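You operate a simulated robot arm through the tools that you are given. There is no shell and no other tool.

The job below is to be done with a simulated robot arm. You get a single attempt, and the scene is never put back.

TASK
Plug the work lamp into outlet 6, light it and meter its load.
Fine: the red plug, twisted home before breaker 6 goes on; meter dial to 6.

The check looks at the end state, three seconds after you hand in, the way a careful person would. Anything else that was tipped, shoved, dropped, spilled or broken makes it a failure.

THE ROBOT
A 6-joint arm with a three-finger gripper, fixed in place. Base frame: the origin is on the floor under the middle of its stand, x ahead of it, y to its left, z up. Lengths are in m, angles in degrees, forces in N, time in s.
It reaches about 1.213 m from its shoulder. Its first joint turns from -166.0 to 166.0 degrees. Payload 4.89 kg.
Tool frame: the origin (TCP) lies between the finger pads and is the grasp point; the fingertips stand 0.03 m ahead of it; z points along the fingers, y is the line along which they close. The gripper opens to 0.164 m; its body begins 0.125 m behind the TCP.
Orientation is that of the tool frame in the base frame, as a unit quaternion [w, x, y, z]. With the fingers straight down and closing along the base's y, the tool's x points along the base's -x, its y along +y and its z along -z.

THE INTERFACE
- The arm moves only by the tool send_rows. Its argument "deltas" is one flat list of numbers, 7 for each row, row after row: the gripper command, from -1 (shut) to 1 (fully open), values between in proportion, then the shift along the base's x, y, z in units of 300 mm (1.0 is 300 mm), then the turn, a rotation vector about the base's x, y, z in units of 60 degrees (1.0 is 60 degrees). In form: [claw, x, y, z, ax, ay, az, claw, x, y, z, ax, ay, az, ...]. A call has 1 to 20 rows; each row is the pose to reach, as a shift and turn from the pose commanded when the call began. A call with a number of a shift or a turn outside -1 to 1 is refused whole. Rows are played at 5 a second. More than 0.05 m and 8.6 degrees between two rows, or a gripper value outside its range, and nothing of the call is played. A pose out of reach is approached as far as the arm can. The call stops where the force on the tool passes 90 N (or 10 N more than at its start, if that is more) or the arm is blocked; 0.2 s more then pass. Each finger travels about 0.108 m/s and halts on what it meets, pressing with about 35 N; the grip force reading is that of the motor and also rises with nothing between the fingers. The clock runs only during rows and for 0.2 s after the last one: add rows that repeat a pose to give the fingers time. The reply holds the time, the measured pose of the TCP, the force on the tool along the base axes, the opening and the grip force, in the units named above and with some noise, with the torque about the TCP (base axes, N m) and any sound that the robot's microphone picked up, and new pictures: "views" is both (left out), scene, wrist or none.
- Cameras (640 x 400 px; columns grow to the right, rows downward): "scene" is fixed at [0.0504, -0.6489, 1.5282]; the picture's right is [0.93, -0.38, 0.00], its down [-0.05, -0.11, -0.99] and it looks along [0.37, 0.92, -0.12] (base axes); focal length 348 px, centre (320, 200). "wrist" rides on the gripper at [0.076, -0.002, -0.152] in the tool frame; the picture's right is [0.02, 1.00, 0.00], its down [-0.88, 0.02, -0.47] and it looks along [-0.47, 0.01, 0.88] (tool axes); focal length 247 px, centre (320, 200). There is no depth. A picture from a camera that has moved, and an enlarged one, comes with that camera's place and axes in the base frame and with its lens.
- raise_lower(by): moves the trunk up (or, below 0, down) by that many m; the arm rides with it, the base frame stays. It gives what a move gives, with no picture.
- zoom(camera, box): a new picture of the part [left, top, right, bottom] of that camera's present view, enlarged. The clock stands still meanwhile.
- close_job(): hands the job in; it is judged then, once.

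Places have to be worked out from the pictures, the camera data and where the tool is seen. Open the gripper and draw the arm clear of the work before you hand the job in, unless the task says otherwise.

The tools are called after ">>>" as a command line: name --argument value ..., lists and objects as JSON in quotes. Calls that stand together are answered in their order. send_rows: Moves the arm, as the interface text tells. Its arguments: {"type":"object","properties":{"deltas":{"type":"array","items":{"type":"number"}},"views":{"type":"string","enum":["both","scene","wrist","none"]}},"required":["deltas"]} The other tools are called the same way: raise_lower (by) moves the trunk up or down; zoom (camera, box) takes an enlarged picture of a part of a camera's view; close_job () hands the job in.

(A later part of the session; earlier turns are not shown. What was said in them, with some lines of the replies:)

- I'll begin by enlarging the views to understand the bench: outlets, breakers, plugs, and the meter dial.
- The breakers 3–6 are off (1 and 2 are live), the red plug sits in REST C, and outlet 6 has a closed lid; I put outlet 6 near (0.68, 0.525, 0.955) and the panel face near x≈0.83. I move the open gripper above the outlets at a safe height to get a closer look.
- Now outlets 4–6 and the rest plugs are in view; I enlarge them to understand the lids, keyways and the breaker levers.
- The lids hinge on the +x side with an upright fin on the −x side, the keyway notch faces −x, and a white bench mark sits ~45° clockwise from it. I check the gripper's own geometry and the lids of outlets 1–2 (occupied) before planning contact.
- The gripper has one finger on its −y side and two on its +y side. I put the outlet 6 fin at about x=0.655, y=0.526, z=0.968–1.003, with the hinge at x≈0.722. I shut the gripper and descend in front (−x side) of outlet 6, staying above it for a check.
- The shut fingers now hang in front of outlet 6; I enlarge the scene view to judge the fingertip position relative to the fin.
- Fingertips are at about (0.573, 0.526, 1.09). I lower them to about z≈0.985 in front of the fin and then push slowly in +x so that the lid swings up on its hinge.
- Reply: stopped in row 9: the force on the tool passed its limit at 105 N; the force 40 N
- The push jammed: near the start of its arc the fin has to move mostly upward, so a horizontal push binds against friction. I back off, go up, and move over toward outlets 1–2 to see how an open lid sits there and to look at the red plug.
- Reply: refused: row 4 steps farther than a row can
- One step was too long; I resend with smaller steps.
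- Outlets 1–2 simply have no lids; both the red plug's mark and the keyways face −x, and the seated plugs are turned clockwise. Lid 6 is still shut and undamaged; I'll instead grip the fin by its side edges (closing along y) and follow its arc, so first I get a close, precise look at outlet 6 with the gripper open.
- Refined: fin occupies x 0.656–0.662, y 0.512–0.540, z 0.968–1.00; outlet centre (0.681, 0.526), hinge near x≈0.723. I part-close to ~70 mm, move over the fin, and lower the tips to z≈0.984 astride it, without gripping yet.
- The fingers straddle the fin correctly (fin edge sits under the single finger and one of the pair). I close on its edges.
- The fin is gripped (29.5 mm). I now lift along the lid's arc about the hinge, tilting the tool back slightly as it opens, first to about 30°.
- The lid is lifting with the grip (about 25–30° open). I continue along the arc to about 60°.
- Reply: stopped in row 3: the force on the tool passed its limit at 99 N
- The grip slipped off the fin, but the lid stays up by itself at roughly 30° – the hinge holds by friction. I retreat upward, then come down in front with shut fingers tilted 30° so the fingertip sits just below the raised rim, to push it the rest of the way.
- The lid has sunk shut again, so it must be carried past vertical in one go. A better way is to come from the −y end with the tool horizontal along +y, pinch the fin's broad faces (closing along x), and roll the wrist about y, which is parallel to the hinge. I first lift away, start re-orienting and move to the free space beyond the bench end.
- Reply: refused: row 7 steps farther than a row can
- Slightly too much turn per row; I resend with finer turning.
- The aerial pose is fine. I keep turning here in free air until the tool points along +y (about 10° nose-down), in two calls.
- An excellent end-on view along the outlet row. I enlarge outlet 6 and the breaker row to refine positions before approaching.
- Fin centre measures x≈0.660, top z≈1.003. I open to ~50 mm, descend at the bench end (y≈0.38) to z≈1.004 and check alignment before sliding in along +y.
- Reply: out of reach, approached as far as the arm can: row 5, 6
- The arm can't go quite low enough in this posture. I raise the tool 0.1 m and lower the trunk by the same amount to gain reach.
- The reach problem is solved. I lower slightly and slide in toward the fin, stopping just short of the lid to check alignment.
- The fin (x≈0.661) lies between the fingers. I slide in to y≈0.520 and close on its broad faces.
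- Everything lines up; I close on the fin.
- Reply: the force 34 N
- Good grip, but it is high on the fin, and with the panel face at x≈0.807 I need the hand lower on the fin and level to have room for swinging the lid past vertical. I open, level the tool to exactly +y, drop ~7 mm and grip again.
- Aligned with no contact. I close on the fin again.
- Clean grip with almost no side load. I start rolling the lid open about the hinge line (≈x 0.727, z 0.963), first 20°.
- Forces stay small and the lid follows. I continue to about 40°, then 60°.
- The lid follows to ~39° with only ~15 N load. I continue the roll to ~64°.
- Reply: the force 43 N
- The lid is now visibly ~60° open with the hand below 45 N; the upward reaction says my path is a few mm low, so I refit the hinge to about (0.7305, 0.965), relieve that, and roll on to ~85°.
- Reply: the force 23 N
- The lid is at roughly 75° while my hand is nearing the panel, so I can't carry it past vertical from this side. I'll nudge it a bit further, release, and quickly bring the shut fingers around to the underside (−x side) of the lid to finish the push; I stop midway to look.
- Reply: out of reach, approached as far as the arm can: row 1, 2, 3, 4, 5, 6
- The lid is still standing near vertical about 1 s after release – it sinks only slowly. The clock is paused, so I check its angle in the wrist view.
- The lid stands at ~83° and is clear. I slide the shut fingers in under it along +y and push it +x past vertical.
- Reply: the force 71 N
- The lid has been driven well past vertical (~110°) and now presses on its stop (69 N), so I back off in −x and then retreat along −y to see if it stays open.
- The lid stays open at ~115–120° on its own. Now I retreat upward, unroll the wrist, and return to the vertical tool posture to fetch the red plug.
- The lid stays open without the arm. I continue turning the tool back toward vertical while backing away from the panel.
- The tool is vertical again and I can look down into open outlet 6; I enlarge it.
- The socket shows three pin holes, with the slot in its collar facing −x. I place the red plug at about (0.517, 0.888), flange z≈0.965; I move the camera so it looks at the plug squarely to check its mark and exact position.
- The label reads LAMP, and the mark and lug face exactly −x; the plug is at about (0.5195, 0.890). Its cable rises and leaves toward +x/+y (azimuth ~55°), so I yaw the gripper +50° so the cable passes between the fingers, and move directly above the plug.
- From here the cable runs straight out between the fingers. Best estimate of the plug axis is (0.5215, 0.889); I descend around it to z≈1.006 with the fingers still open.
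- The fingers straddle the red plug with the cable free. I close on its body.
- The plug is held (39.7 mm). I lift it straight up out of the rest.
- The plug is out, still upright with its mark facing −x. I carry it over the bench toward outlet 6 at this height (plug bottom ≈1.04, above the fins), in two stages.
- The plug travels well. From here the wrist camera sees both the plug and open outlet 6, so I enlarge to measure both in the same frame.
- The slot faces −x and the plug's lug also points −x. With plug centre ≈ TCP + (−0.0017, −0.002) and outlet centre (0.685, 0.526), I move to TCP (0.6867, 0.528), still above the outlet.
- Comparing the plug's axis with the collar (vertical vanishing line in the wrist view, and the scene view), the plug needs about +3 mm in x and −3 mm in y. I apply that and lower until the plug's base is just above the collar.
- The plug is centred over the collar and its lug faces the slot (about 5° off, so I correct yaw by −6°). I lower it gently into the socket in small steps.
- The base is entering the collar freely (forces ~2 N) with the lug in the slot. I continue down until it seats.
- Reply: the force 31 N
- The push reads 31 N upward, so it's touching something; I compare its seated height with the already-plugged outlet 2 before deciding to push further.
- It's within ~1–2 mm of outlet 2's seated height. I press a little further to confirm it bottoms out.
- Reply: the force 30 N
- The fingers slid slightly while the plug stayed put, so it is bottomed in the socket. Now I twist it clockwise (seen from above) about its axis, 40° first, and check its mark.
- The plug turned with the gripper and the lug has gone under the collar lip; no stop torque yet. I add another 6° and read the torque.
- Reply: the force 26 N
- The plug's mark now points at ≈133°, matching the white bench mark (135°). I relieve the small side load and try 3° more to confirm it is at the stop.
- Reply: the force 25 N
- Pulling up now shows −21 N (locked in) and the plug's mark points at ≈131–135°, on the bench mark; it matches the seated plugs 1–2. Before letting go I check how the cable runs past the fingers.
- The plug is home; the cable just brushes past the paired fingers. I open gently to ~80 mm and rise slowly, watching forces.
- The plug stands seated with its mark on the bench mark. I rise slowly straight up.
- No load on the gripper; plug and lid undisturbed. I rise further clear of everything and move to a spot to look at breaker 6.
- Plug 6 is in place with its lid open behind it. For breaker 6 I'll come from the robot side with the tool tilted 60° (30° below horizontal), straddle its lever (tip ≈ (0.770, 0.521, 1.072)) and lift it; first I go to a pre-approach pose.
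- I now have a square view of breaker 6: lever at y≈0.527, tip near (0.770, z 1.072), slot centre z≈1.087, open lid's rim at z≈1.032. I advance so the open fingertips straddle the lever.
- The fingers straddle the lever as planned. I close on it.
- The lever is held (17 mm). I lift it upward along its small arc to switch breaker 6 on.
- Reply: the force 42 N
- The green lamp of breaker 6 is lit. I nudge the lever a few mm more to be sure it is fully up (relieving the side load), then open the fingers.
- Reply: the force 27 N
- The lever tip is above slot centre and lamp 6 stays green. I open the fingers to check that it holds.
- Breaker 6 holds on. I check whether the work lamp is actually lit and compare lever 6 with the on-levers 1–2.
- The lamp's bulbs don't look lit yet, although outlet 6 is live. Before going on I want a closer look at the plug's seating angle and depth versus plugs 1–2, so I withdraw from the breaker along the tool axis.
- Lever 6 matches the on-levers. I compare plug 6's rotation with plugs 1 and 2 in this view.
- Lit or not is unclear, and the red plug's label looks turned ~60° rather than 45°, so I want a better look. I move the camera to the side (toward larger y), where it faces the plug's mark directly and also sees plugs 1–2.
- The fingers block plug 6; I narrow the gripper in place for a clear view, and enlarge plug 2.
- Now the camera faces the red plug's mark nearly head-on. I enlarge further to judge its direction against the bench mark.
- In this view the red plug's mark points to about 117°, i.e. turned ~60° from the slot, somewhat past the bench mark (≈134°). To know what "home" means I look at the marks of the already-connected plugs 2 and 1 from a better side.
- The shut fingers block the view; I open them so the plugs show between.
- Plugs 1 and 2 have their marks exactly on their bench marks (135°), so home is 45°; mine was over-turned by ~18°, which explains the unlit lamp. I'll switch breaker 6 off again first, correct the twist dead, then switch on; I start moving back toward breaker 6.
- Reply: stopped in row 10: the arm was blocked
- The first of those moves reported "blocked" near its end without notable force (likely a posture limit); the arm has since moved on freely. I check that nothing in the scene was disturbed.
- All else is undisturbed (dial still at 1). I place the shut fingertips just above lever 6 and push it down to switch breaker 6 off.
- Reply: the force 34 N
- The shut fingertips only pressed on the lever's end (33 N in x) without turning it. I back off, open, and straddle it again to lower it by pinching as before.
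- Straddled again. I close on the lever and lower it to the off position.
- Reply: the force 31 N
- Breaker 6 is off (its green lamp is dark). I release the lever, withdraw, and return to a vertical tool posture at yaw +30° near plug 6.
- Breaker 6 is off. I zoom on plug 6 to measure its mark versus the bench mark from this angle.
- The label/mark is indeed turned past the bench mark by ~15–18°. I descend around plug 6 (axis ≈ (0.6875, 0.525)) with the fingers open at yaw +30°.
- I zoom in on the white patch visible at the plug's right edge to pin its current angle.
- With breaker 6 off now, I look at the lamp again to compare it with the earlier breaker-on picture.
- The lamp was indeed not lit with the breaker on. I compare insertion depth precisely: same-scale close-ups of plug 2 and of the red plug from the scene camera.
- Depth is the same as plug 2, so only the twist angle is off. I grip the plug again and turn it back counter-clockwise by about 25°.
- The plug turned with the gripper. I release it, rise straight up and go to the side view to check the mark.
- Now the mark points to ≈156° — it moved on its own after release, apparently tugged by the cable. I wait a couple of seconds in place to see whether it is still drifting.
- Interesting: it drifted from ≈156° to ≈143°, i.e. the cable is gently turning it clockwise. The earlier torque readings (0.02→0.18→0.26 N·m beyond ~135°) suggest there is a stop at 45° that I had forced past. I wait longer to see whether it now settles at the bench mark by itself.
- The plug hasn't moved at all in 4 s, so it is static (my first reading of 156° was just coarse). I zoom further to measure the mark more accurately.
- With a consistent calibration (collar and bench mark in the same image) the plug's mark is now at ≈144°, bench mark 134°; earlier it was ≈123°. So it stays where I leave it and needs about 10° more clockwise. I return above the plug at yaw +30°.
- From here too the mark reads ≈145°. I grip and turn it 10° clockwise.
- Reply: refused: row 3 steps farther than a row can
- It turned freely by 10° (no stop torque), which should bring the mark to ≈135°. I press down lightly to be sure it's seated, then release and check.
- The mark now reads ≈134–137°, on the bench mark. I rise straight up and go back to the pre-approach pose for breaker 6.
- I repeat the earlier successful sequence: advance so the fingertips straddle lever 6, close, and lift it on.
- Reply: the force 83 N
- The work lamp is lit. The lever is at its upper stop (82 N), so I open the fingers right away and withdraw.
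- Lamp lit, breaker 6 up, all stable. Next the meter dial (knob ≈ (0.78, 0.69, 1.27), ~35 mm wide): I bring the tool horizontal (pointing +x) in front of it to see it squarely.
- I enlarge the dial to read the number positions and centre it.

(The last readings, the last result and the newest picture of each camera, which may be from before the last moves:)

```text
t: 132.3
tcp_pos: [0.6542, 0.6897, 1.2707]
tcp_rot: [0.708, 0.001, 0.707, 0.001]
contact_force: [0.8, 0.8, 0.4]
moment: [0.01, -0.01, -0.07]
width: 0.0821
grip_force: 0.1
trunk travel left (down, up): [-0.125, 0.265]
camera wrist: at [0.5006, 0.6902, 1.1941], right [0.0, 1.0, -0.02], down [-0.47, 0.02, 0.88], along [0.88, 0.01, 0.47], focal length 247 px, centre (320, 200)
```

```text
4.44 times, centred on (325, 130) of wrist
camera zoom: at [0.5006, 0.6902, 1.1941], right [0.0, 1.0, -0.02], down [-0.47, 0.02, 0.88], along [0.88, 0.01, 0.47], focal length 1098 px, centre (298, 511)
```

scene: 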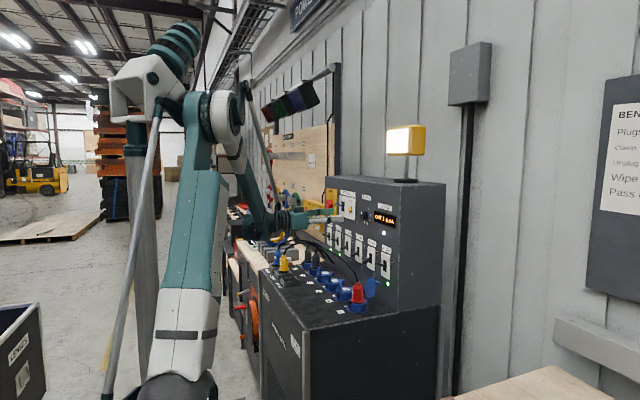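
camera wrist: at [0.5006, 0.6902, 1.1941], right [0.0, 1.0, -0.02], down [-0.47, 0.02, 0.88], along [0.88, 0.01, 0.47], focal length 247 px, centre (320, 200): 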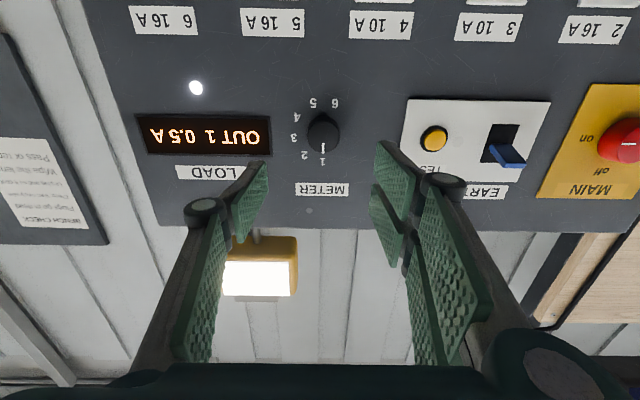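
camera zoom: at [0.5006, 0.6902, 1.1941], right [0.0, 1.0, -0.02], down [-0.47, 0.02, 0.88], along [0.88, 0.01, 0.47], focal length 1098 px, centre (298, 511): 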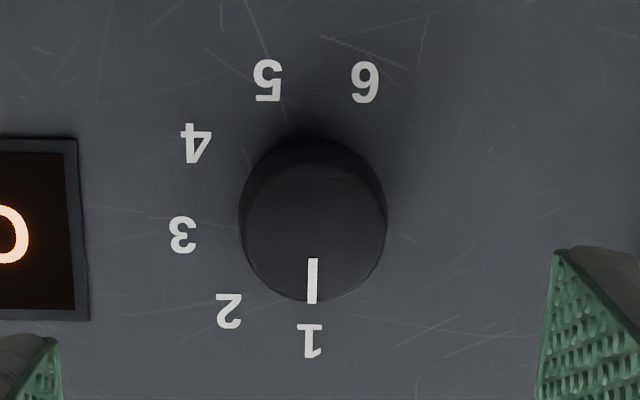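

The dial axis is at about y=0.695, z=1.262 and position 6 lies ~200° clockwise from 1. I roll the gripper back by 50°, centre on the knob and advance the open fingers around it.

>>> send_rows --deltas '[0, 0.01, 0.005, -0.01, -0.12, 0, 0, 0, 0.02, 0.01, -0.02, -0.24, 0, 0, 0, 0.03, 0.017, -0.029, -0.36, 0, 0, 0, 0.04, 0.017, -0.029, -0.48, 0, 0, 0, 0.05, 0.017, -0.029, -0.6, 0, 0, 0, 0.06, 0.017, -0.029, -0.72, 0, 0, 0, 0.08, 0.017, -0.029, -0.833, 0, 0, 0, 0.16, 0.017, -0.029, -0.833, 0, 0, 0, 0.24, 0.017, -0.029, -0.833, 0, 0, 0, 0.32, 0.017, -0.029, -0.833, 0, 0, 0, 0.375, 0.017, -0.029, -0.833, 0, 0, 0, 0.375, 0.017, -0.029, -0.833, 0, 0]' --views "both"

>>> zoom --camera "wrist" --box '[230, 80, 410, 240]'

>>> zoom --camera "scene" --box '[320, 180, 400, 240]'

```text
t: 134.9
tcp_pos: [0.7655, 0.6955, 1.2614]
tcp_rot: [0.642, -0.297, 0.641, -0.298]
contact_force: [0.4, 0.2, 0.2]
moment: [0.0, -0.04, 0.03]
width: 0.0822
grip_force: 0.2
trunk travel left (down, up): [-0.125, 0.265]
camera wrist: at [0.6132, 0.6368, 1.214], right [0.0, 0.63, -0.78], down [-0.47, 0.68, 0.55], along [0.88, 0.37, 0.3], focal length 247 px, centre (320, 200)
```

scene: 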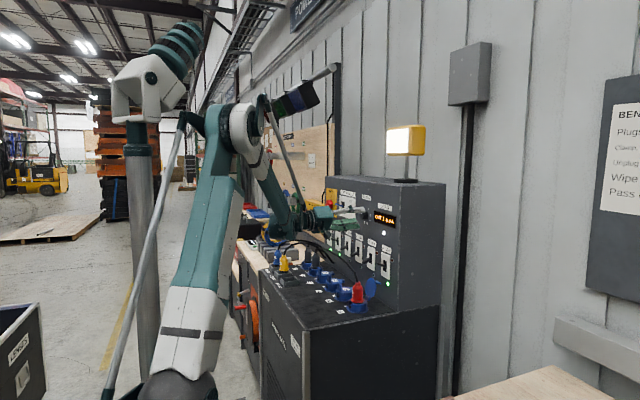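
wrist: 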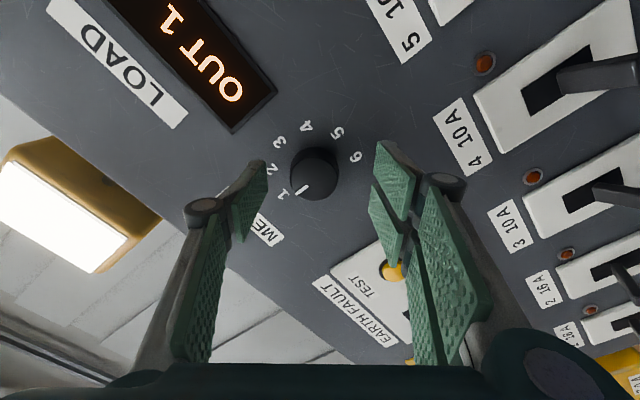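

```text
2.50 times, centred on (320, 160) of wrist
camera zoom: at [0.6132, 0.6368, 1.214], right [0.0, 0.63, -0.78], down [-0.47, 0.68, 0.55], along [0.88, 0.37, 0.3], focal length 617 px, centre (320, 300)
```

zoom: 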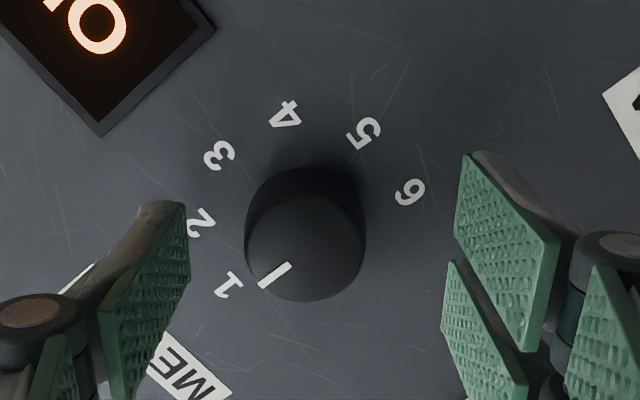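

```text
6.67 times, centred on (360, 210) of scene
camera zoom: at [0.0504, -0.6489, 1.5282], right [0.93, -0.38, 0.0], down [-0.05, -0.11, -0.99], along [0.37, 0.92, -0.12], focal length 2318 px, centre (53, 133)
```

zoom: 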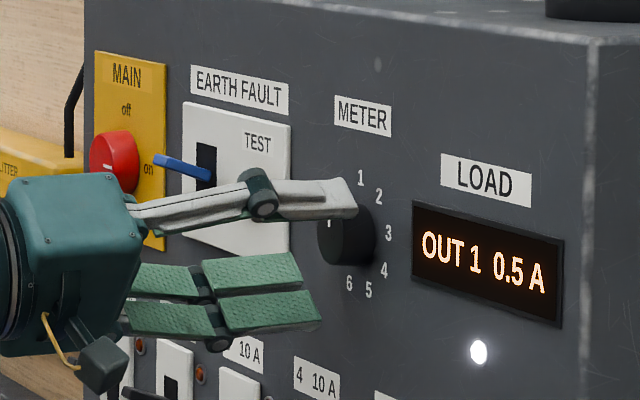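

The fingers surround the knob; comparing both views I put its axis nearer (y 0.691, z 1.265). I shift by a few mm and close to let the contact forces tell how well centred it is.

>>> send_rows --deltas '[0, 0, -0.015, 0.012, 0, 0, 0, -0.4, 0, -0.015, 0.012, 0, 0, 0, -1, 0, -0.015, 0.012, 0, 0, 0, -1, 0, -0.015, 0.012, 0, 0, 0, -1, 0, -0.015, 0.012, 0, 0, 0]' --views "wrist"

>>> zoom --camera "wrist" --box '[230, 80, 410, 240]'

```text
t: 136.1
tcp_pos: [0.7655, 0.6909, 1.2653]
tcp_rot: [0.641, -0.297, 0.642, -0.297]
contact_force: [0.2, 0.2, 0.3]
moment: [0.02, -0.03, -0.02]
width: 0.0001
grip_force: 35.2
trunk travel left (down, up): [-0.125, 0.265]
camera wrist: at [0.6129, 0.6322, 1.2178], right [0.0, 0.63, -0.78], down [-0.47, 0.68, 0.55], along [0.88, 0.37, 0.3], focal length 247 px, centre (320, 200)
```

wrist: 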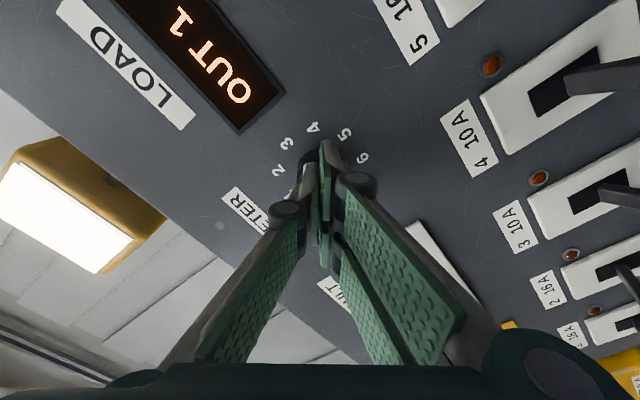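

```text
2.50 times, centred on (320, 160) of wrist
camera zoom: at [0.6129, 0.6322, 1.2178], right [0.0, 0.63, -0.78], down [-0.47, 0.68, 0.55], along [0.88, 0.37, 0.3], focal length 617 px, centre (320, 300)
```

zoom: 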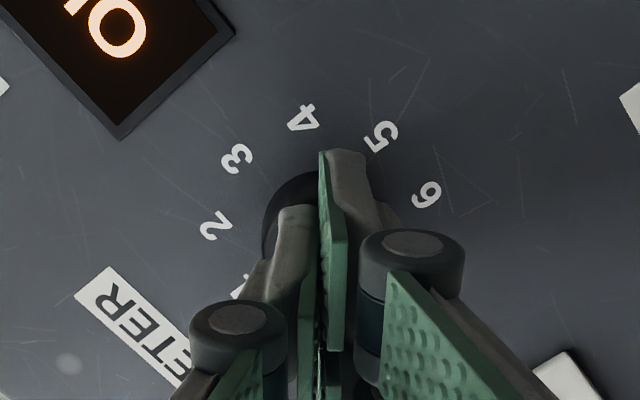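

The fingers shut in front of the knob: it sits deeper (front x≈0.795, panel ≈0.821) and its axis is (0.693, 1.265). I reopen, advance 16 mm and close on it.

>>> send_rows --deltas '[-0.5, -0.02, 0.007, 0, 0, 0, 0, 0, -0.02, 0.007, 0, 0, 0, 0, 0, -0.02, 0.007, 0, 0, 0, 0, 0, 0.02, 0.007, 0, 0, 0, 0, 0, 0.053, 0.007, 0, 0, 0, 0, 0, 0.053, 0.007, 0, 0, 0, 0, -0.4, 0.053, 0.007, 0, 0, 0, 0, -1, 0.053, 0.007, 0, 0, 0, 0, -1, 0.053, 0.007, 0, 0, 0, 0, -1, 0.053, 0.007, 0, 0, 0, 0]' --views "wrist"

>>> zoom --camera "wrist" --box '[230, 80, 410, 240]'

>>> zoom --camera "scene" --box '[320, 180, 400, 240]'

```text
t: 138.3
tcp_pos: [0.7826, 0.6929, 1.2663]
tcp_rot: [0.641, -0.298, 0.642, -0.297]
contact_force: [0.7, -3.6, 6.7]
moment: [0.03, -0.16, -0.19]
width: 0.0401
grip_force: 45.8
trunk travel left (down, up): [-0.125, 0.265]
camera wrist: at [0.6287, 0.634, 1.2179], right [0.0, 0.63, -0.78], down [-0.47, 0.68, 0.55], along [0.88, 0.37, 0.3], focal length 247 px, centre (320, 200)
```

wrist: 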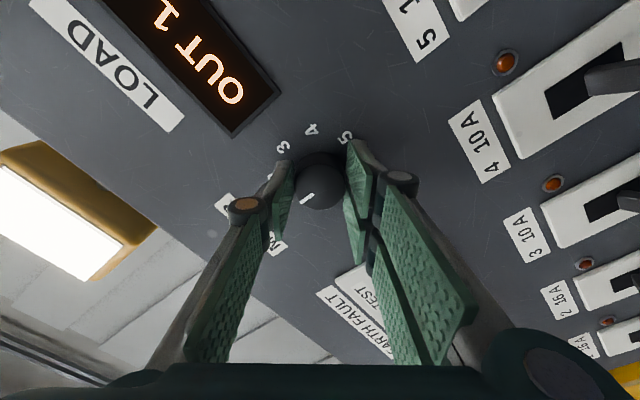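

```text
2.50 times, centred on (320, 160) of wrist
camera zoom: at [0.6287, 0.634, 1.2179], right [0.0, 0.63, -0.78], down [-0.47, 0.68, 0.55], along [0.88, 0.37, 0.3], focal length 617 px, centre (320, 300)
```

zoom: 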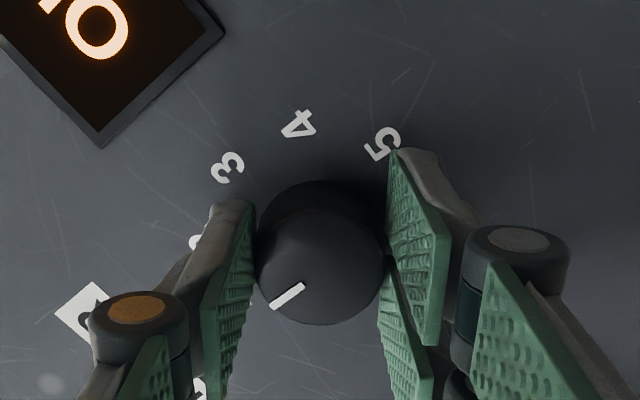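

```text
6.67 times, centred on (360, 210) of scene
camera zoom: at [0.0504, -0.6489, 1.5282], right [0.93, -0.38, 0.0], down [-0.05, -0.11, -0.99], along [0.37, 0.92, -0.12], focal length 2318 px, centre (53, 133)
```

zoom: 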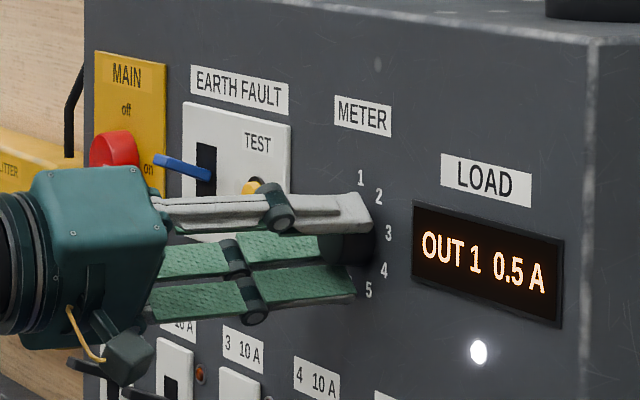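

Gripped well and centred (side load ~7 N). I turn the knob clockwise: first 60°, then 40° more.

>>> send_rows --deltas '[-1, 0, 0, 0, 0.125, 0, 0, -1, 0, 0, 0, 0.25, 0, 0, -1, 0, 0, 0, 0.375, 0, 0, -1, 0, 0, 0, 0.5, 0, 0, -1, 0, 0, 0, 0.625, 0, 0, -1, 0, 0, 0, 0.75, 0, 0, -1, 0, 0, 0, 0.875, 0, 0, -1, 0, 0, 0, 1.0, 0, 0]' --views "none"

>>> send_rows --deltas '[-1, 0, 0, 0, 0.125, 0, 0, -1, 0, 0, 0, 0.25, 0, 0, -1, 0, 0, 0, 0.375, 0, 0, -1, 0, 0, 0, 0.5, 0, 0, -1, 0, 0, 0, 0.6, 0, 0, -1, 0, 0, 0, 0.667, 0, 0, -1, 0, 0, 0, 0.667, 0, 0]' --views "both"

>>> zoom --camera "scene" --box '[320, 180, 400, 240]'

>>> zoom --camera "wrist" --box '[230, 80, 410, 240]'

```text
t: 140.1
tcp_pos: [0.7825, 0.6963, 1.2645]
tcp_rot: [0.704, 0.063, 0.704, 0.064]
contact_force: [7.1, 20.4, 2.4]
moment: [-0.03, 0.0, 0.64]
width: 0.0399
grip_force: 45.0
trunk travel left (down, up): [-0.125, 0.265]
```

```text
t: 141.8
tcp_pos: [0.7821, 0.694, 1.2677]
tcp_rot: [0.641, 0.298, 0.639, 0.301]
contact_force: [1.1, 8.1, 16.8]
moment: [-0.01, -0.6, 0.78]
width: 0.0397
grip_force: 45.0
trunk travel left (down, up): [-0.125, 0.265]
stopped in row 7: the force on the tool passed its limit at 91 N (the readings are from after the stop); the commanded pose is now the measured one
camera wrist: at [0.6281, 0.7532, 1.2168], right [-0.01, 0.66, 0.75], down [-0.47, -0.67, 0.58], along [0.88, -0.35, 0.31], focal length 247 px, centre (320, 200)
```

scene: 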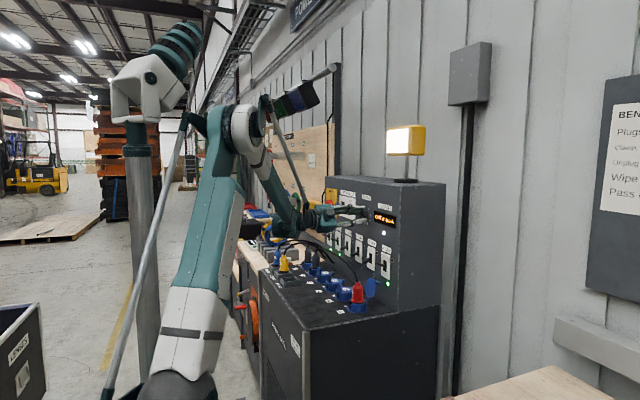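
wrist: 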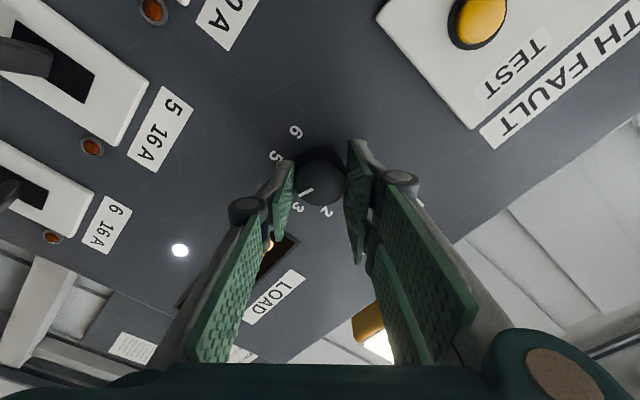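

```text
6.67 times, centred on (360, 210) of scene
camera zoom: at [0.0504, -0.6489, 1.5282], right [0.93, -0.38, 0.0], down [-0.05, -0.11, -0.99], along [0.37, 0.92, -0.12], focal length 2318 px, centre (53, 133)
```

zoom: 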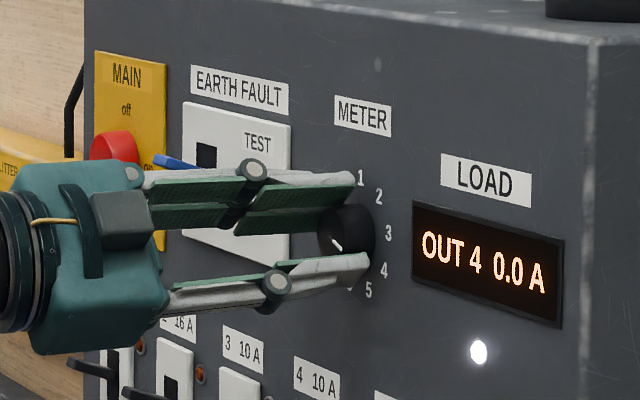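

```text
2.50 times, centred on (320, 160) of wrist
camera zoom: at [0.6281, 0.7532, 1.2168], right [-0.01, 0.66, 0.75], down [-0.47, -0.67, 0.58], along [0.88, -0.35, 0.31], focal length 617 px, centre (320, 300)
```

zoom: 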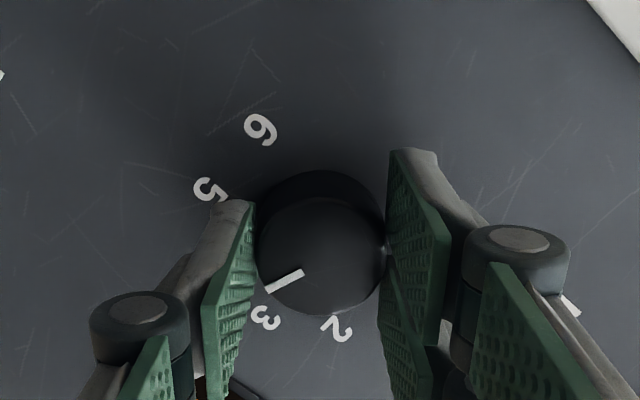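

The display now reads OUT 4 (0.0 A), so the knob turns as intended. I open, roll back in two steps for a second stroke, and recentre slightly (0.695, 1.266).

>>> send_rows --deltas '[-0.4, 0, 0, 0, 0, 0, 0, 0, 0, 0, 0, 0, 0, 0, 0, -0.05, 0, 0, 0, 0, 0, 0, -0.05, 0, 0, -0.125, 0, 0, 0, -0.05, 0, 0, -0.25, 0, 0, 0, -0.05, 0, 0, -0.375, 0, 0, 0, -0.05, 0, 0, -0.5, 0, 0, 0, -0.05, 0, 0, -0.625, 0, 0, 0, -0.05, 0, 0, -0.75, 0, 0, 0, -0.05, 0, 0, -0.84, 0, 0, 0, -0.05, 0, 0, -0.84, 0, 0]' --views "both"

>>> zoom --camera "wrist" --box '[230, 80, 410, 240]'

>>> zoom --camera "scene" --box '[320, 180, 400, 240]'

```text
t: 144.2
tcp_pos: [0.7674, 0.6952, 1.2668]
tcp_rot: [0.708, -0.002, 0.707, -0.002]
contact_force: [-0.3, -0.4, -0.2]
moment: [-0.01, 0.02, -0.01]
width: 0.0823
grip_force: 0.1
trunk travel left (down, up): [-0.125, 0.265]
camera wrist: at [0.6142, 0.6929, 1.1906], right [0.0, 1.0, -0.03], down [-0.47, 0.02, 0.88], along [0.88, 0.01, 0.47], focal length 247 px, centre (320, 200)
```

scene: 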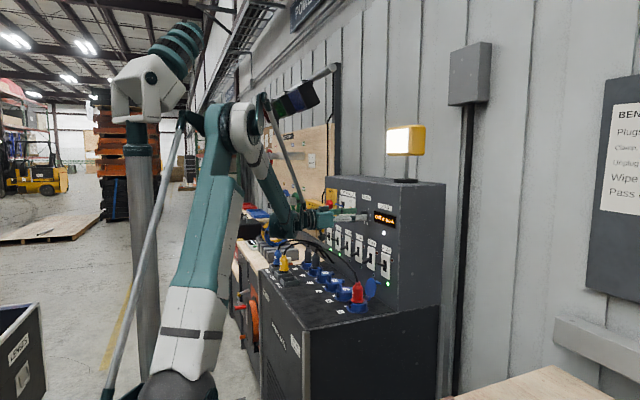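
wrist: 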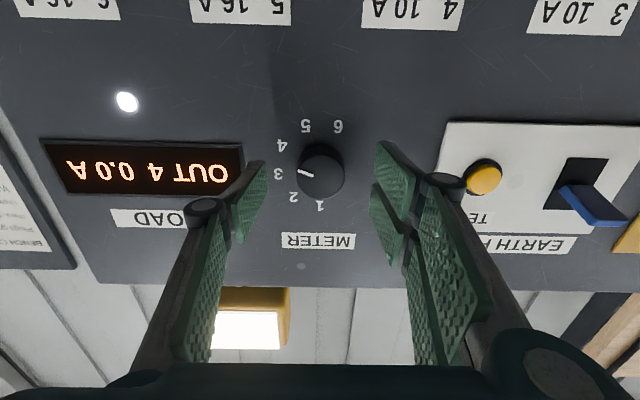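

```text
2.50 times, centred on (320, 160) of wrist
camera zoom: at [0.6142, 0.6929, 1.1906], right [0.0, 1.0, -0.03], down [-0.47, 0.02, 0.88], along [0.88, 0.01, 0.47], focal length 617 px, centre (320, 300)
```

zoom: 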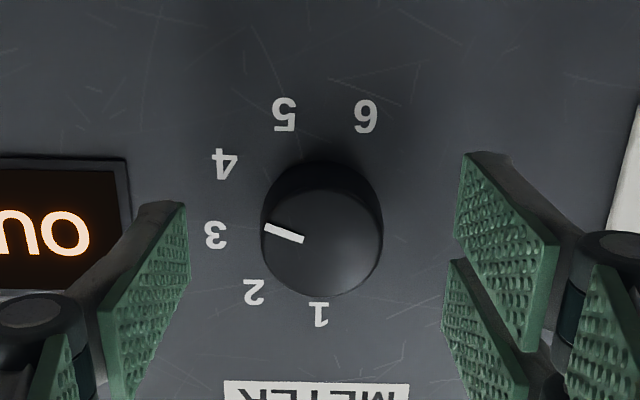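

```text
6.67 times, centred on (360, 210) of scene
camera zoom: at [0.0504, -0.6489, 1.5282], right [0.93, -0.38, 0.0], down [-0.05, -0.11, -0.99], along [0.37, 0.92, -0.12], focal length 2318 px, centre (53, 133)
```

zoom: 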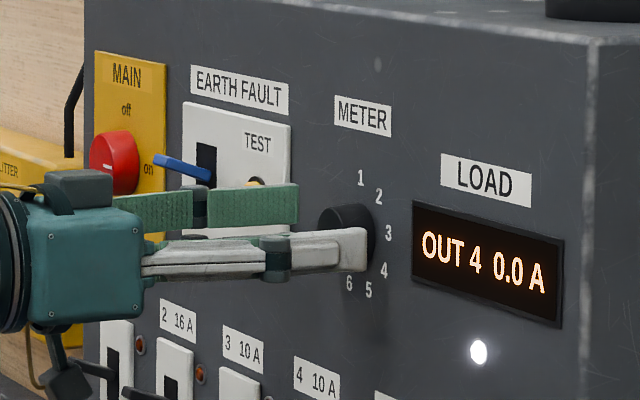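

The pointer is at ≈108° (between 3 and 4, reading 4); 6 is at ~200°, so ~92° more is needed. I roll back another 50°, advance and close again.

>>> send_rows --deltas '[0, 0, 0, 0, -0.125, 0, 0, 0, 0, 0, 0, -0.25, 0, 0, 0, 0, 0, 0, -0.375, 0, 0, 0, 0, 0, 0, -0.5, 0, 0, 0, 0, 0, 0, -0.625, 0, 0, 0, 0, 0, 0, -0.75, 0, 0, 0, 0, 0, 0, -0.833, 0, 0, 0, 0.025, 0, 0, -0.833, 0, 0, 0, 0.05, 0, 0, -0.833, 0, 0, 0, 0.05, 0, 0, -0.833, 0, 0, -0.4, 0.05, 0, 0, -0.833, 0, 0, -1, 0.05, 0, 0, -0.833, 0, 0, -1, 0.05, 0, 0, -0.833, 0, 0, -1, 0.05, 0, 0, -0.833, 0, 0]' --views "wrist"

>>> zoom --camera "wrist" --box '[230, 80, 410, 240]'

```text
t: 147.2
tcp_pos: [0.7812, 0.6937, 1.266]
tcp_rot: [0.641, -0.301, 0.64, -0.298]
contact_force: [1.9, -3.9, 7.3]
moment: [0.01, -0.21, -0.19]
width: 0.0396
grip_force: 45.0
trunk travel left (down, up): [-0.125, 0.265]
camera wrist: at [0.6287, 0.6347, 1.22], right [0.0, 0.62, -0.78], down [-0.47, 0.69, 0.55], along [0.88, 0.37, 0.29], focal length 247 px, centre (320, 200)
```

wrist: 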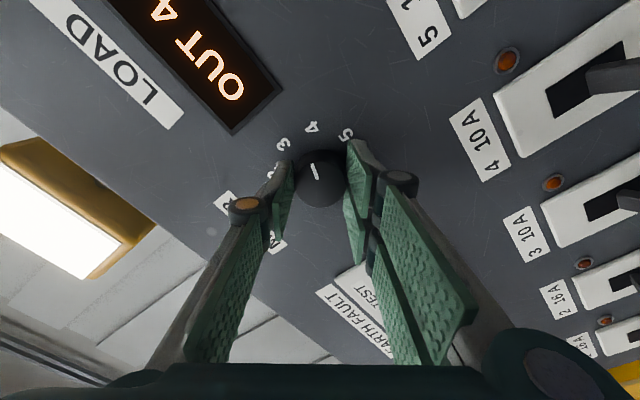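

```text
2.50 times, centred on (320, 160) of wrist
camera zoom: at [0.6287, 0.6347, 1.22], right [0.0, 0.62, -0.78], down [-0.47, 0.69, 0.55], along [0.88, 0.37, 0.29], focal length 617 px, centre (320, 300)
```

zoom: 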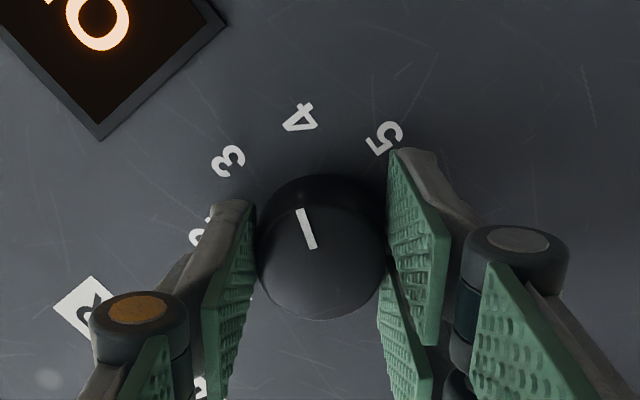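

Gripped again with the pointer between 3 and 4. I turn +60°, then about +32°.

>>> send_rows --deltas '[-1, 0, 0, 0, 0.125, 0, 0, -1, 0, 0, 0, 0.25, 0, 0, -1, 0, 0, 0, 0.375, 0, 0, -1, 0, 0, 0, 0.5, 0, 0, -1, 0, 0, 0, 0.625, 0, 0, -1, 0, 0, 0, 0.75, 0, 0, -1, 0, 0, 0, 0.875, 0, 0, -1, 0, 0, 0, 1.0, 0, 0]' --views "none"

>>> send_rows --deltas '[-1, 0, 0, 0, 0.12, 0, 0, -1, 0, 0, 0, 0.24, 0, 0, -1, 0, 0, 0, 0.36, 0, 0, -1, 0, 0, 0, 0.46, 0, 0, -1, 0, 0, 0, 0.533, 0, 0, -1, 0, 0, 0, 0.533, 0, 0]' --views "both"

>>> zoom --camera "scene" --box '[320, 180, 400, 240]'

>>> zoom --camera "wrist" --box '[230, 80, 410, 240]'

```text
t: 149.0
tcp_pos: [0.7835, 0.6958, 1.2668]
tcp_rot: [0.705, 0.06, 0.704, 0.061]
contact_force: [3.9, 8.7, 7.0]
moment: [-0.02, -0.08, 0.36]
width: 0.0397
grip_force: 44.9
trunk travel left (down, up): [-0.125, 0.265]
```

```text
t: 150.4
tcp_pos: [0.7836, 0.6951, 1.2669]
tcp_rot: [0.662, 0.252, 0.66, 0.253]
contact_force: [10.3, 24.3, 20.0]
moment: [-0.6, -0.52, 0.69]
width: 0.0394
grip_force: 45.1
trunk travel left (down, up): [-0.125, 0.265]
camera wrist: at [0.6285, 0.7456, 1.2086], right [0.0, 0.76, 0.65], down [-0.47, -0.57, 0.67], along [0.88, -0.31, 0.36], focal length 247 px, centre (320, 200)
```

scene: 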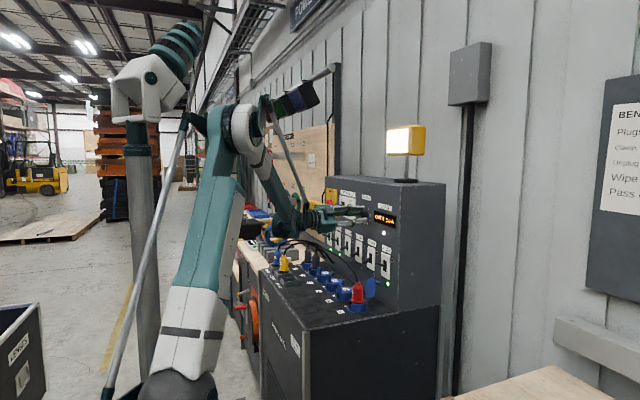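
wrist: 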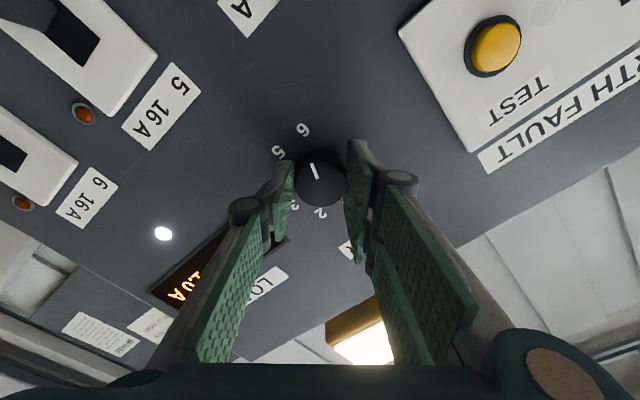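

```text
6.67 times, centred on (360, 210) of scene
camera zoom: at [0.0504, -0.6489, 1.5282], right [0.93, -0.38, 0.0], down [-0.05, -0.11, -0.99], along [0.37, 0.92, -0.12], focal length 2318 px, centre (53, 133)
```

zoom: 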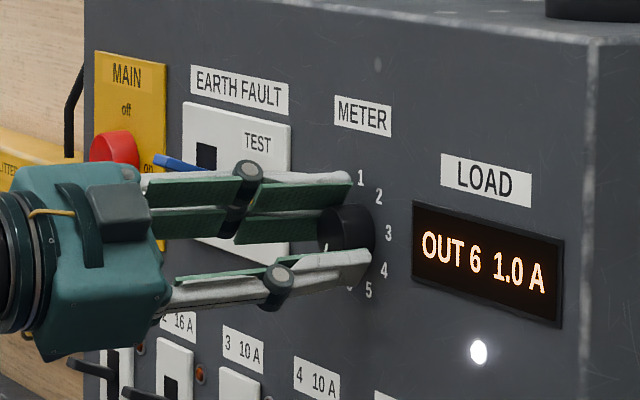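

```text
2.50 times, centred on (320, 160) of wrist
camera zoom: at [0.6285, 0.7456, 1.2086], right [0.0, 0.76, 0.65], down [-0.47, -0.57, 0.67], along [0.88, -0.31, 0.36], focal length 617 px, centre (320, 300)
```

zoom: 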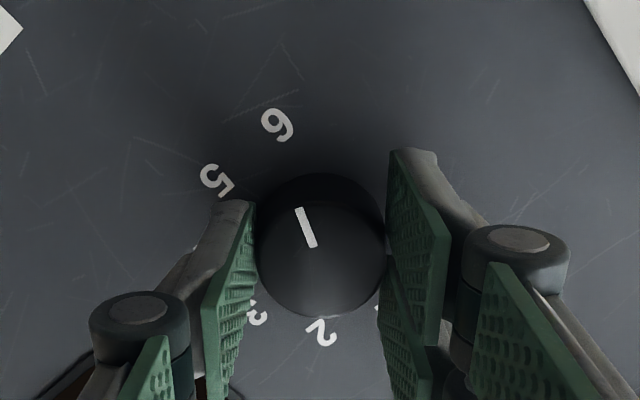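

The display reads OUT 6, 1.0 A and the pointer is on 6. I open the fingers and back straight out.

>>> send_rows --deltas '[-0.5, 0, 0, 0, 0, 0, 0, 0, 0, 0, 0, 0, 0, 0, 0, 0, 0, 0, 0, 0, 0, 0, -0.08, 0, 0, 0, 0, 0, 0, -0.2, 0, 0, 0, 0, 0, 0, -0.33, 0, 0, 0, 0, 0, 0, -0.46, 0, 0.02, 0, 0, 0, 0, -0.55, 0, 0.04, -0.12, 0, 0, 0, -0.55, 0, 0.04, -0.24, 0, 0, 0, -0.55, 0, 0.04, -0.36, 0, 0, 0, -0.55, 0, 0.04, -0.48, 0, 0, 0, -0.55, 0, 0.04, -0.6, 0, 0, 0, -0.55, 0, 0.04, -0.7, 0, 0, 0, -0.55, 0, 0.04, -0.7, 0, 0]' --views "both"

>>> zoom --camera "scene" --box '[320, 180, 400, 240]'

>>> zoom --camera "wrist" --box '[240, 60, 400, 180]'

```text
t: 153.4
tcp_pos: [0.6169, 0.6943, 1.2788]
tcp_rot: [0.708, -0.003, 0.707, -0.002]
contact_force: [-0.2, 0.2, 0.5]
moment: [0.0, -0.01, 0.0]
width: 0.082
grip_force: 0.0
trunk travel left (down, up): [-0.125, 0.265]
camera wrist: at [0.4646, 0.6928, 1.2023], right [0.0, 1.0, -0.03], down [-0.47, 0.02, 0.88], along [0.88, 0.01, 0.47], focal length 247 px, centre (320, 200)
```

scene: 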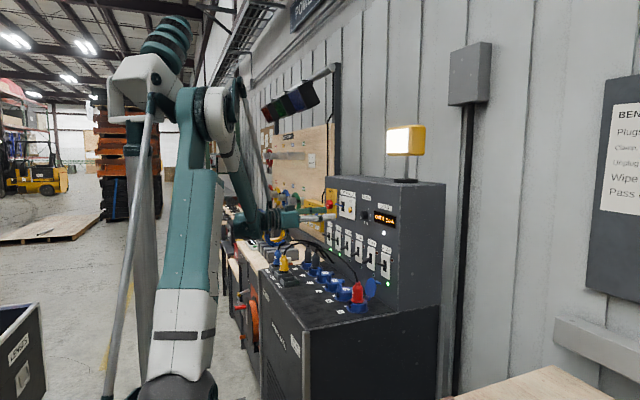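
wrist: 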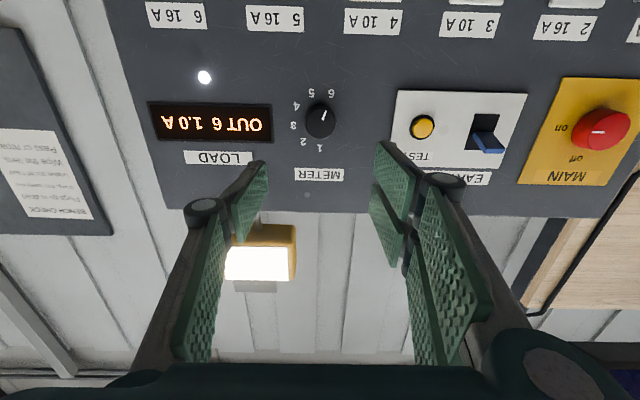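

```text
6.67 times, centred on (360, 210) of scene
camera zoom: at [0.0504, -0.6489, 1.5282], right [0.93, -0.38, 0.0], down [-0.05, -0.11, -0.99], along [0.37, 0.92, -0.12], focal length 2318 px, centre (53, 133)
```

zoom: 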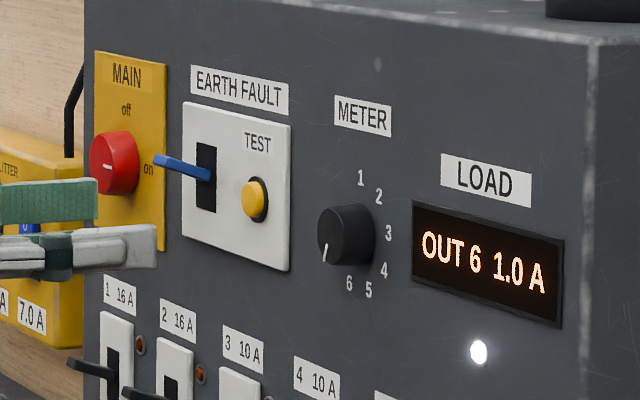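

```text
3.33 times, centred on (320, 120) of wrist
camera zoom: at [0.4646, 0.6928, 1.2023], right [0.0, 1.0, -0.03], down [-0.47, 0.02, 0.88], along [0.88, 0.01, 0.47], focal length 823 px, centre (320, 467)
```

zoom: 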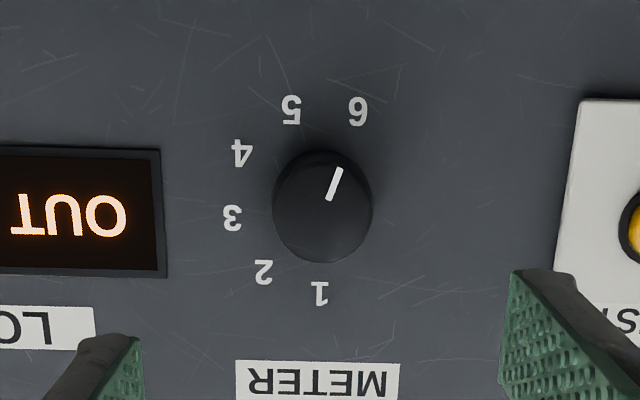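

The dial is on 6 and the meter shows 1.0 A. I withdraw toward a clear spot with a vertical tool, passing the side-view position to re-check the plug's mark.

>>> send_rows --deltas '[0, -0.06, 0.01, 0.03, 0, 0.12, 0, 0, -0.12, 0.03, 0.06, 0, 0.24, 0, 0, -0.18, 0.06, 0.09, 0, 0.36, 0, 0, -0.24, 0.09, 0.11, 0, 0.48, 0, 0, -0.29, 0.13, 0.12, 0, 0.6, 0, 0, -0.32, 0.17, 0.12, 0, 0.73, 0, 0, -0.34, 0.22, 0.1, 0, 0.86, 0, 0, -0.34, 0.28, 0.08, 0, 1.0, 0]' --views "none"

>>> send_rows --deltas '[0, 0.0, 0.06, -0.02, 0, 0.12, 0, -0.5, 0.0, 0.12, -0.06, 0, 0.24, 0, -1, 0.0, 0.16, -0.1, 0, 0.36, 0, -1, 0.0, 0.17, -0.14, 0, 0.5, 0, -1, 0.0, 0.17, -0.17, 0, 0.5, 0, -1, 0.0, 0.17, -0.17, 0, 0.5, 0]' --views "both"

>>> zoom --camera "wrist" --box '[120, 150, 220, 250]'

>>> zoom --camera "scene" --box '[250, 110, 450, 310]'

```text
t: 155.2
tcp_pos: [0.5157, 0.7783, 1.3025]
tcp_rot: [0.258, -0.002, 0.966, 0.002]
contact_force: [-0.8, -1.9, 1.2]
moment: [0.14, -0.04, 0.09]
width: 0.0821
grip_force: 0.0
trunk travel left (down, up): [-0.125, 0.265]
```

```text
t: 156.6
tcp_pos: [0.516, 0.8299, 1.2514]
tcp_rot: [0.0, -0.001, 1.0, 0.002]
contact_force: [0.2, 0.2, -0.4]
moment: [-0.04, 0.07, 0.01]
width: 0.0002
grip_force: 35.2
trunk travel left (down, up): [-0.125, 0.265]
camera wrist: at [0.4382, 0.8281, 1.4037], right [-0.02, 1.0, 0.0], down [0.88, 0.02, 0.47], along [0.47, 0.01, -0.88], focal length 247 px, centre (320, 200)
```

scene: 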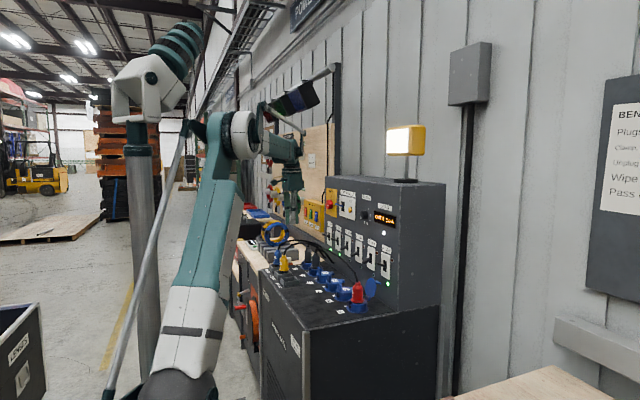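
wrist: 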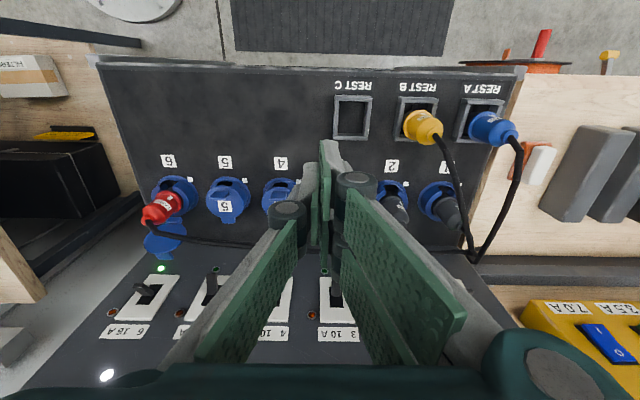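

```text
4.00 times, centred on (170, 200) of wrist
camera zoom: at [0.4382, 0.8281, 1.4037], right [-0.02, 1.0, 0.0], down [0.88, 0.02, 0.47], along [0.47, 0.01, -0.88], focal length 988 px, centre (920, 200)
```

zoom: 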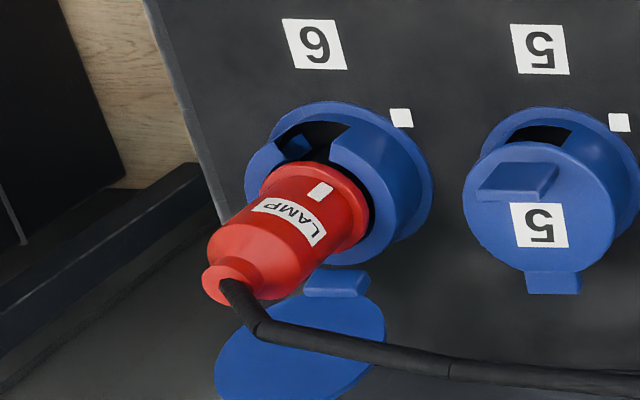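

```text
2.00 times, centred on (350, 210) of scene
camera zoom: at [0.0504, -0.6489, 1.5282], right [0.93, -0.38, 0.0], down [-0.05, -0.11, -0.99], along [0.37, 0.92, -0.12], focal length 696 px, centre (260, 180)
```

zoom: 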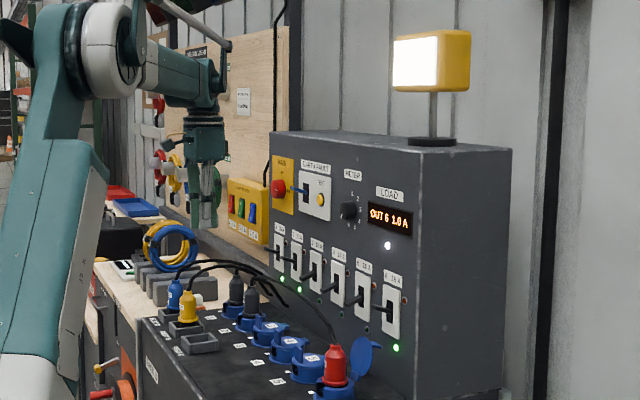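

Everything holds: lamp lit, plug on its mark, breaker 6 up, dial on 6, other items undisturbed. I open the gripper and draw the arm well clear.

>>> send_rows --deltas '[-0.5, -0.02, 0, 0.12, 0, 0, 0, 0, -0.06, -0.02, 0.26, 0, 0, 0, 0.5, -0.12, -0.07, 0.38, 0, 0, 0, 1, -0.2, -0.15, 0.48, 0, 0, 0, 1, -0.28, -0.25, 0.54, 0, 0, 0, 1, -0.36, -0.36, 0.58, 0, 0, 0, 1, -0.43, -0.48, 0.6, 0, 0, 0, 1, -0.48, -0.61, 0.6, 0, 0, 0, 1, -0.52, -0.75, 0.6, 0, 0, 0, 1, -0.55, -0.88, 0.6, 0, 0, 0, 1, -0.55, -0.88, 0.6, 0, 0, 0]' --views "both"

>>> zoom --camera "scene" --box '[250, 110, 450, 310]'

```text
t: 159.0
tcp_pos: [0.3502, 0.5639, 1.4315]
tcp_rot: [0.001, -0.002, 1.0, 0.002]
contact_force: [-0.9, -0.5, 1.1]
moment: [0.17, -0.1, 0.01]
width: 0.1639
grip_force: 0.0
trunk travel left (down, up): [-0.125, 0.265]
camera wrist: at [0.2722, 0.5629, 1.5843], right [-0.02, 1.0, 0.0], down [0.88, 0.02, 0.47], along [0.47, 0.01, -0.88], focal length 247 px, centre (320, 200)
```

scene: 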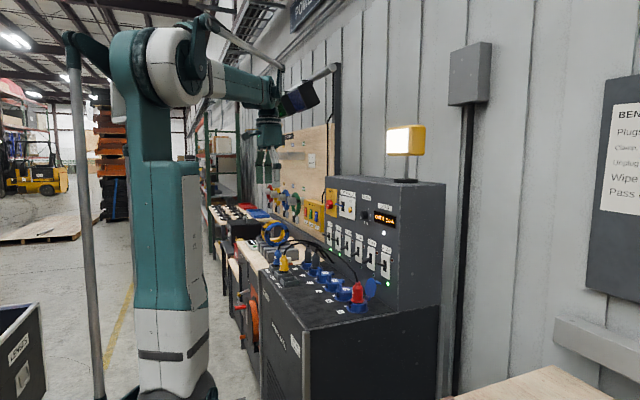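
wrist: 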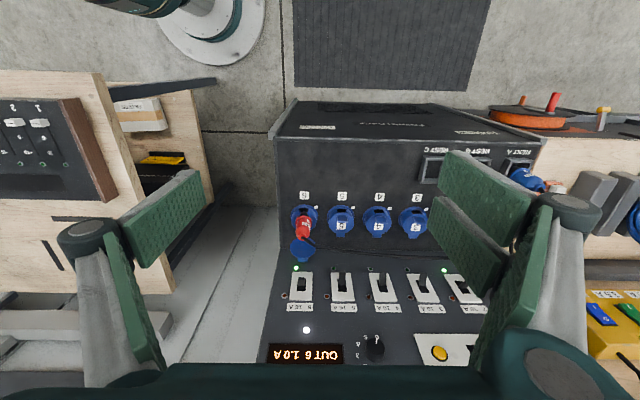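

```text
2.00 times, centred on (350, 210) of scene
camera zoom: at [0.0504, -0.6489, 1.5282], right [0.93, -0.38, 0.0], down [-0.05, -0.11, -0.99], along [0.37, 0.92, -0.12], focal length 696 px, centre (260, 180)
```

zoom: 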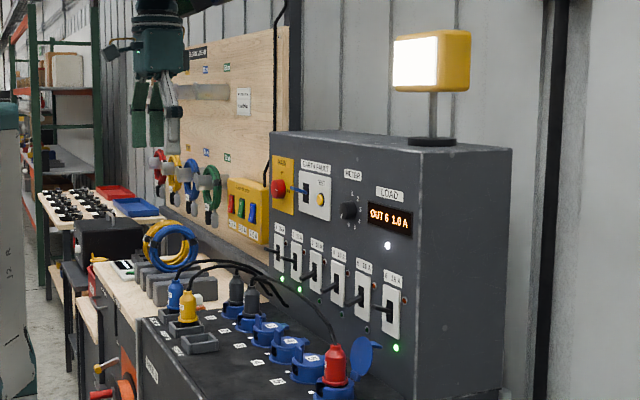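

The final state looks right. The red LAMP plug is locked in outlet 6 on its mark, breaker 6 is on and the lamp is lit. The meter is on 6 and reads 1.0 A, the gripper is open and the arm is clear. I hand the job in.

>>> close_job

```text
The job is handed in.
```

The work lamp is plugged into outlet 6 and lit, and the meter dial is on 6, reading 1.0 A. I've handed the job in; no verdict came back.

- **Plug:** The red LAMP plug is locked in outlet 6 with its mark on the white bench mark, like plugs 1 and 2. The outlet's lid stays open behind it.
- **Breaker 6:** I switched it on twice. My first twist went past the mark, and the lamp stayed dark with the breaker on. I switched it off, corrected the plug with the outlet dead, then switched it on again.
- **Surroundings:** One arm move stopped as "blocked" with very little force. I checked afterwards and could see nothing disturbed. The gripper is open and the arm is clear of the bench.
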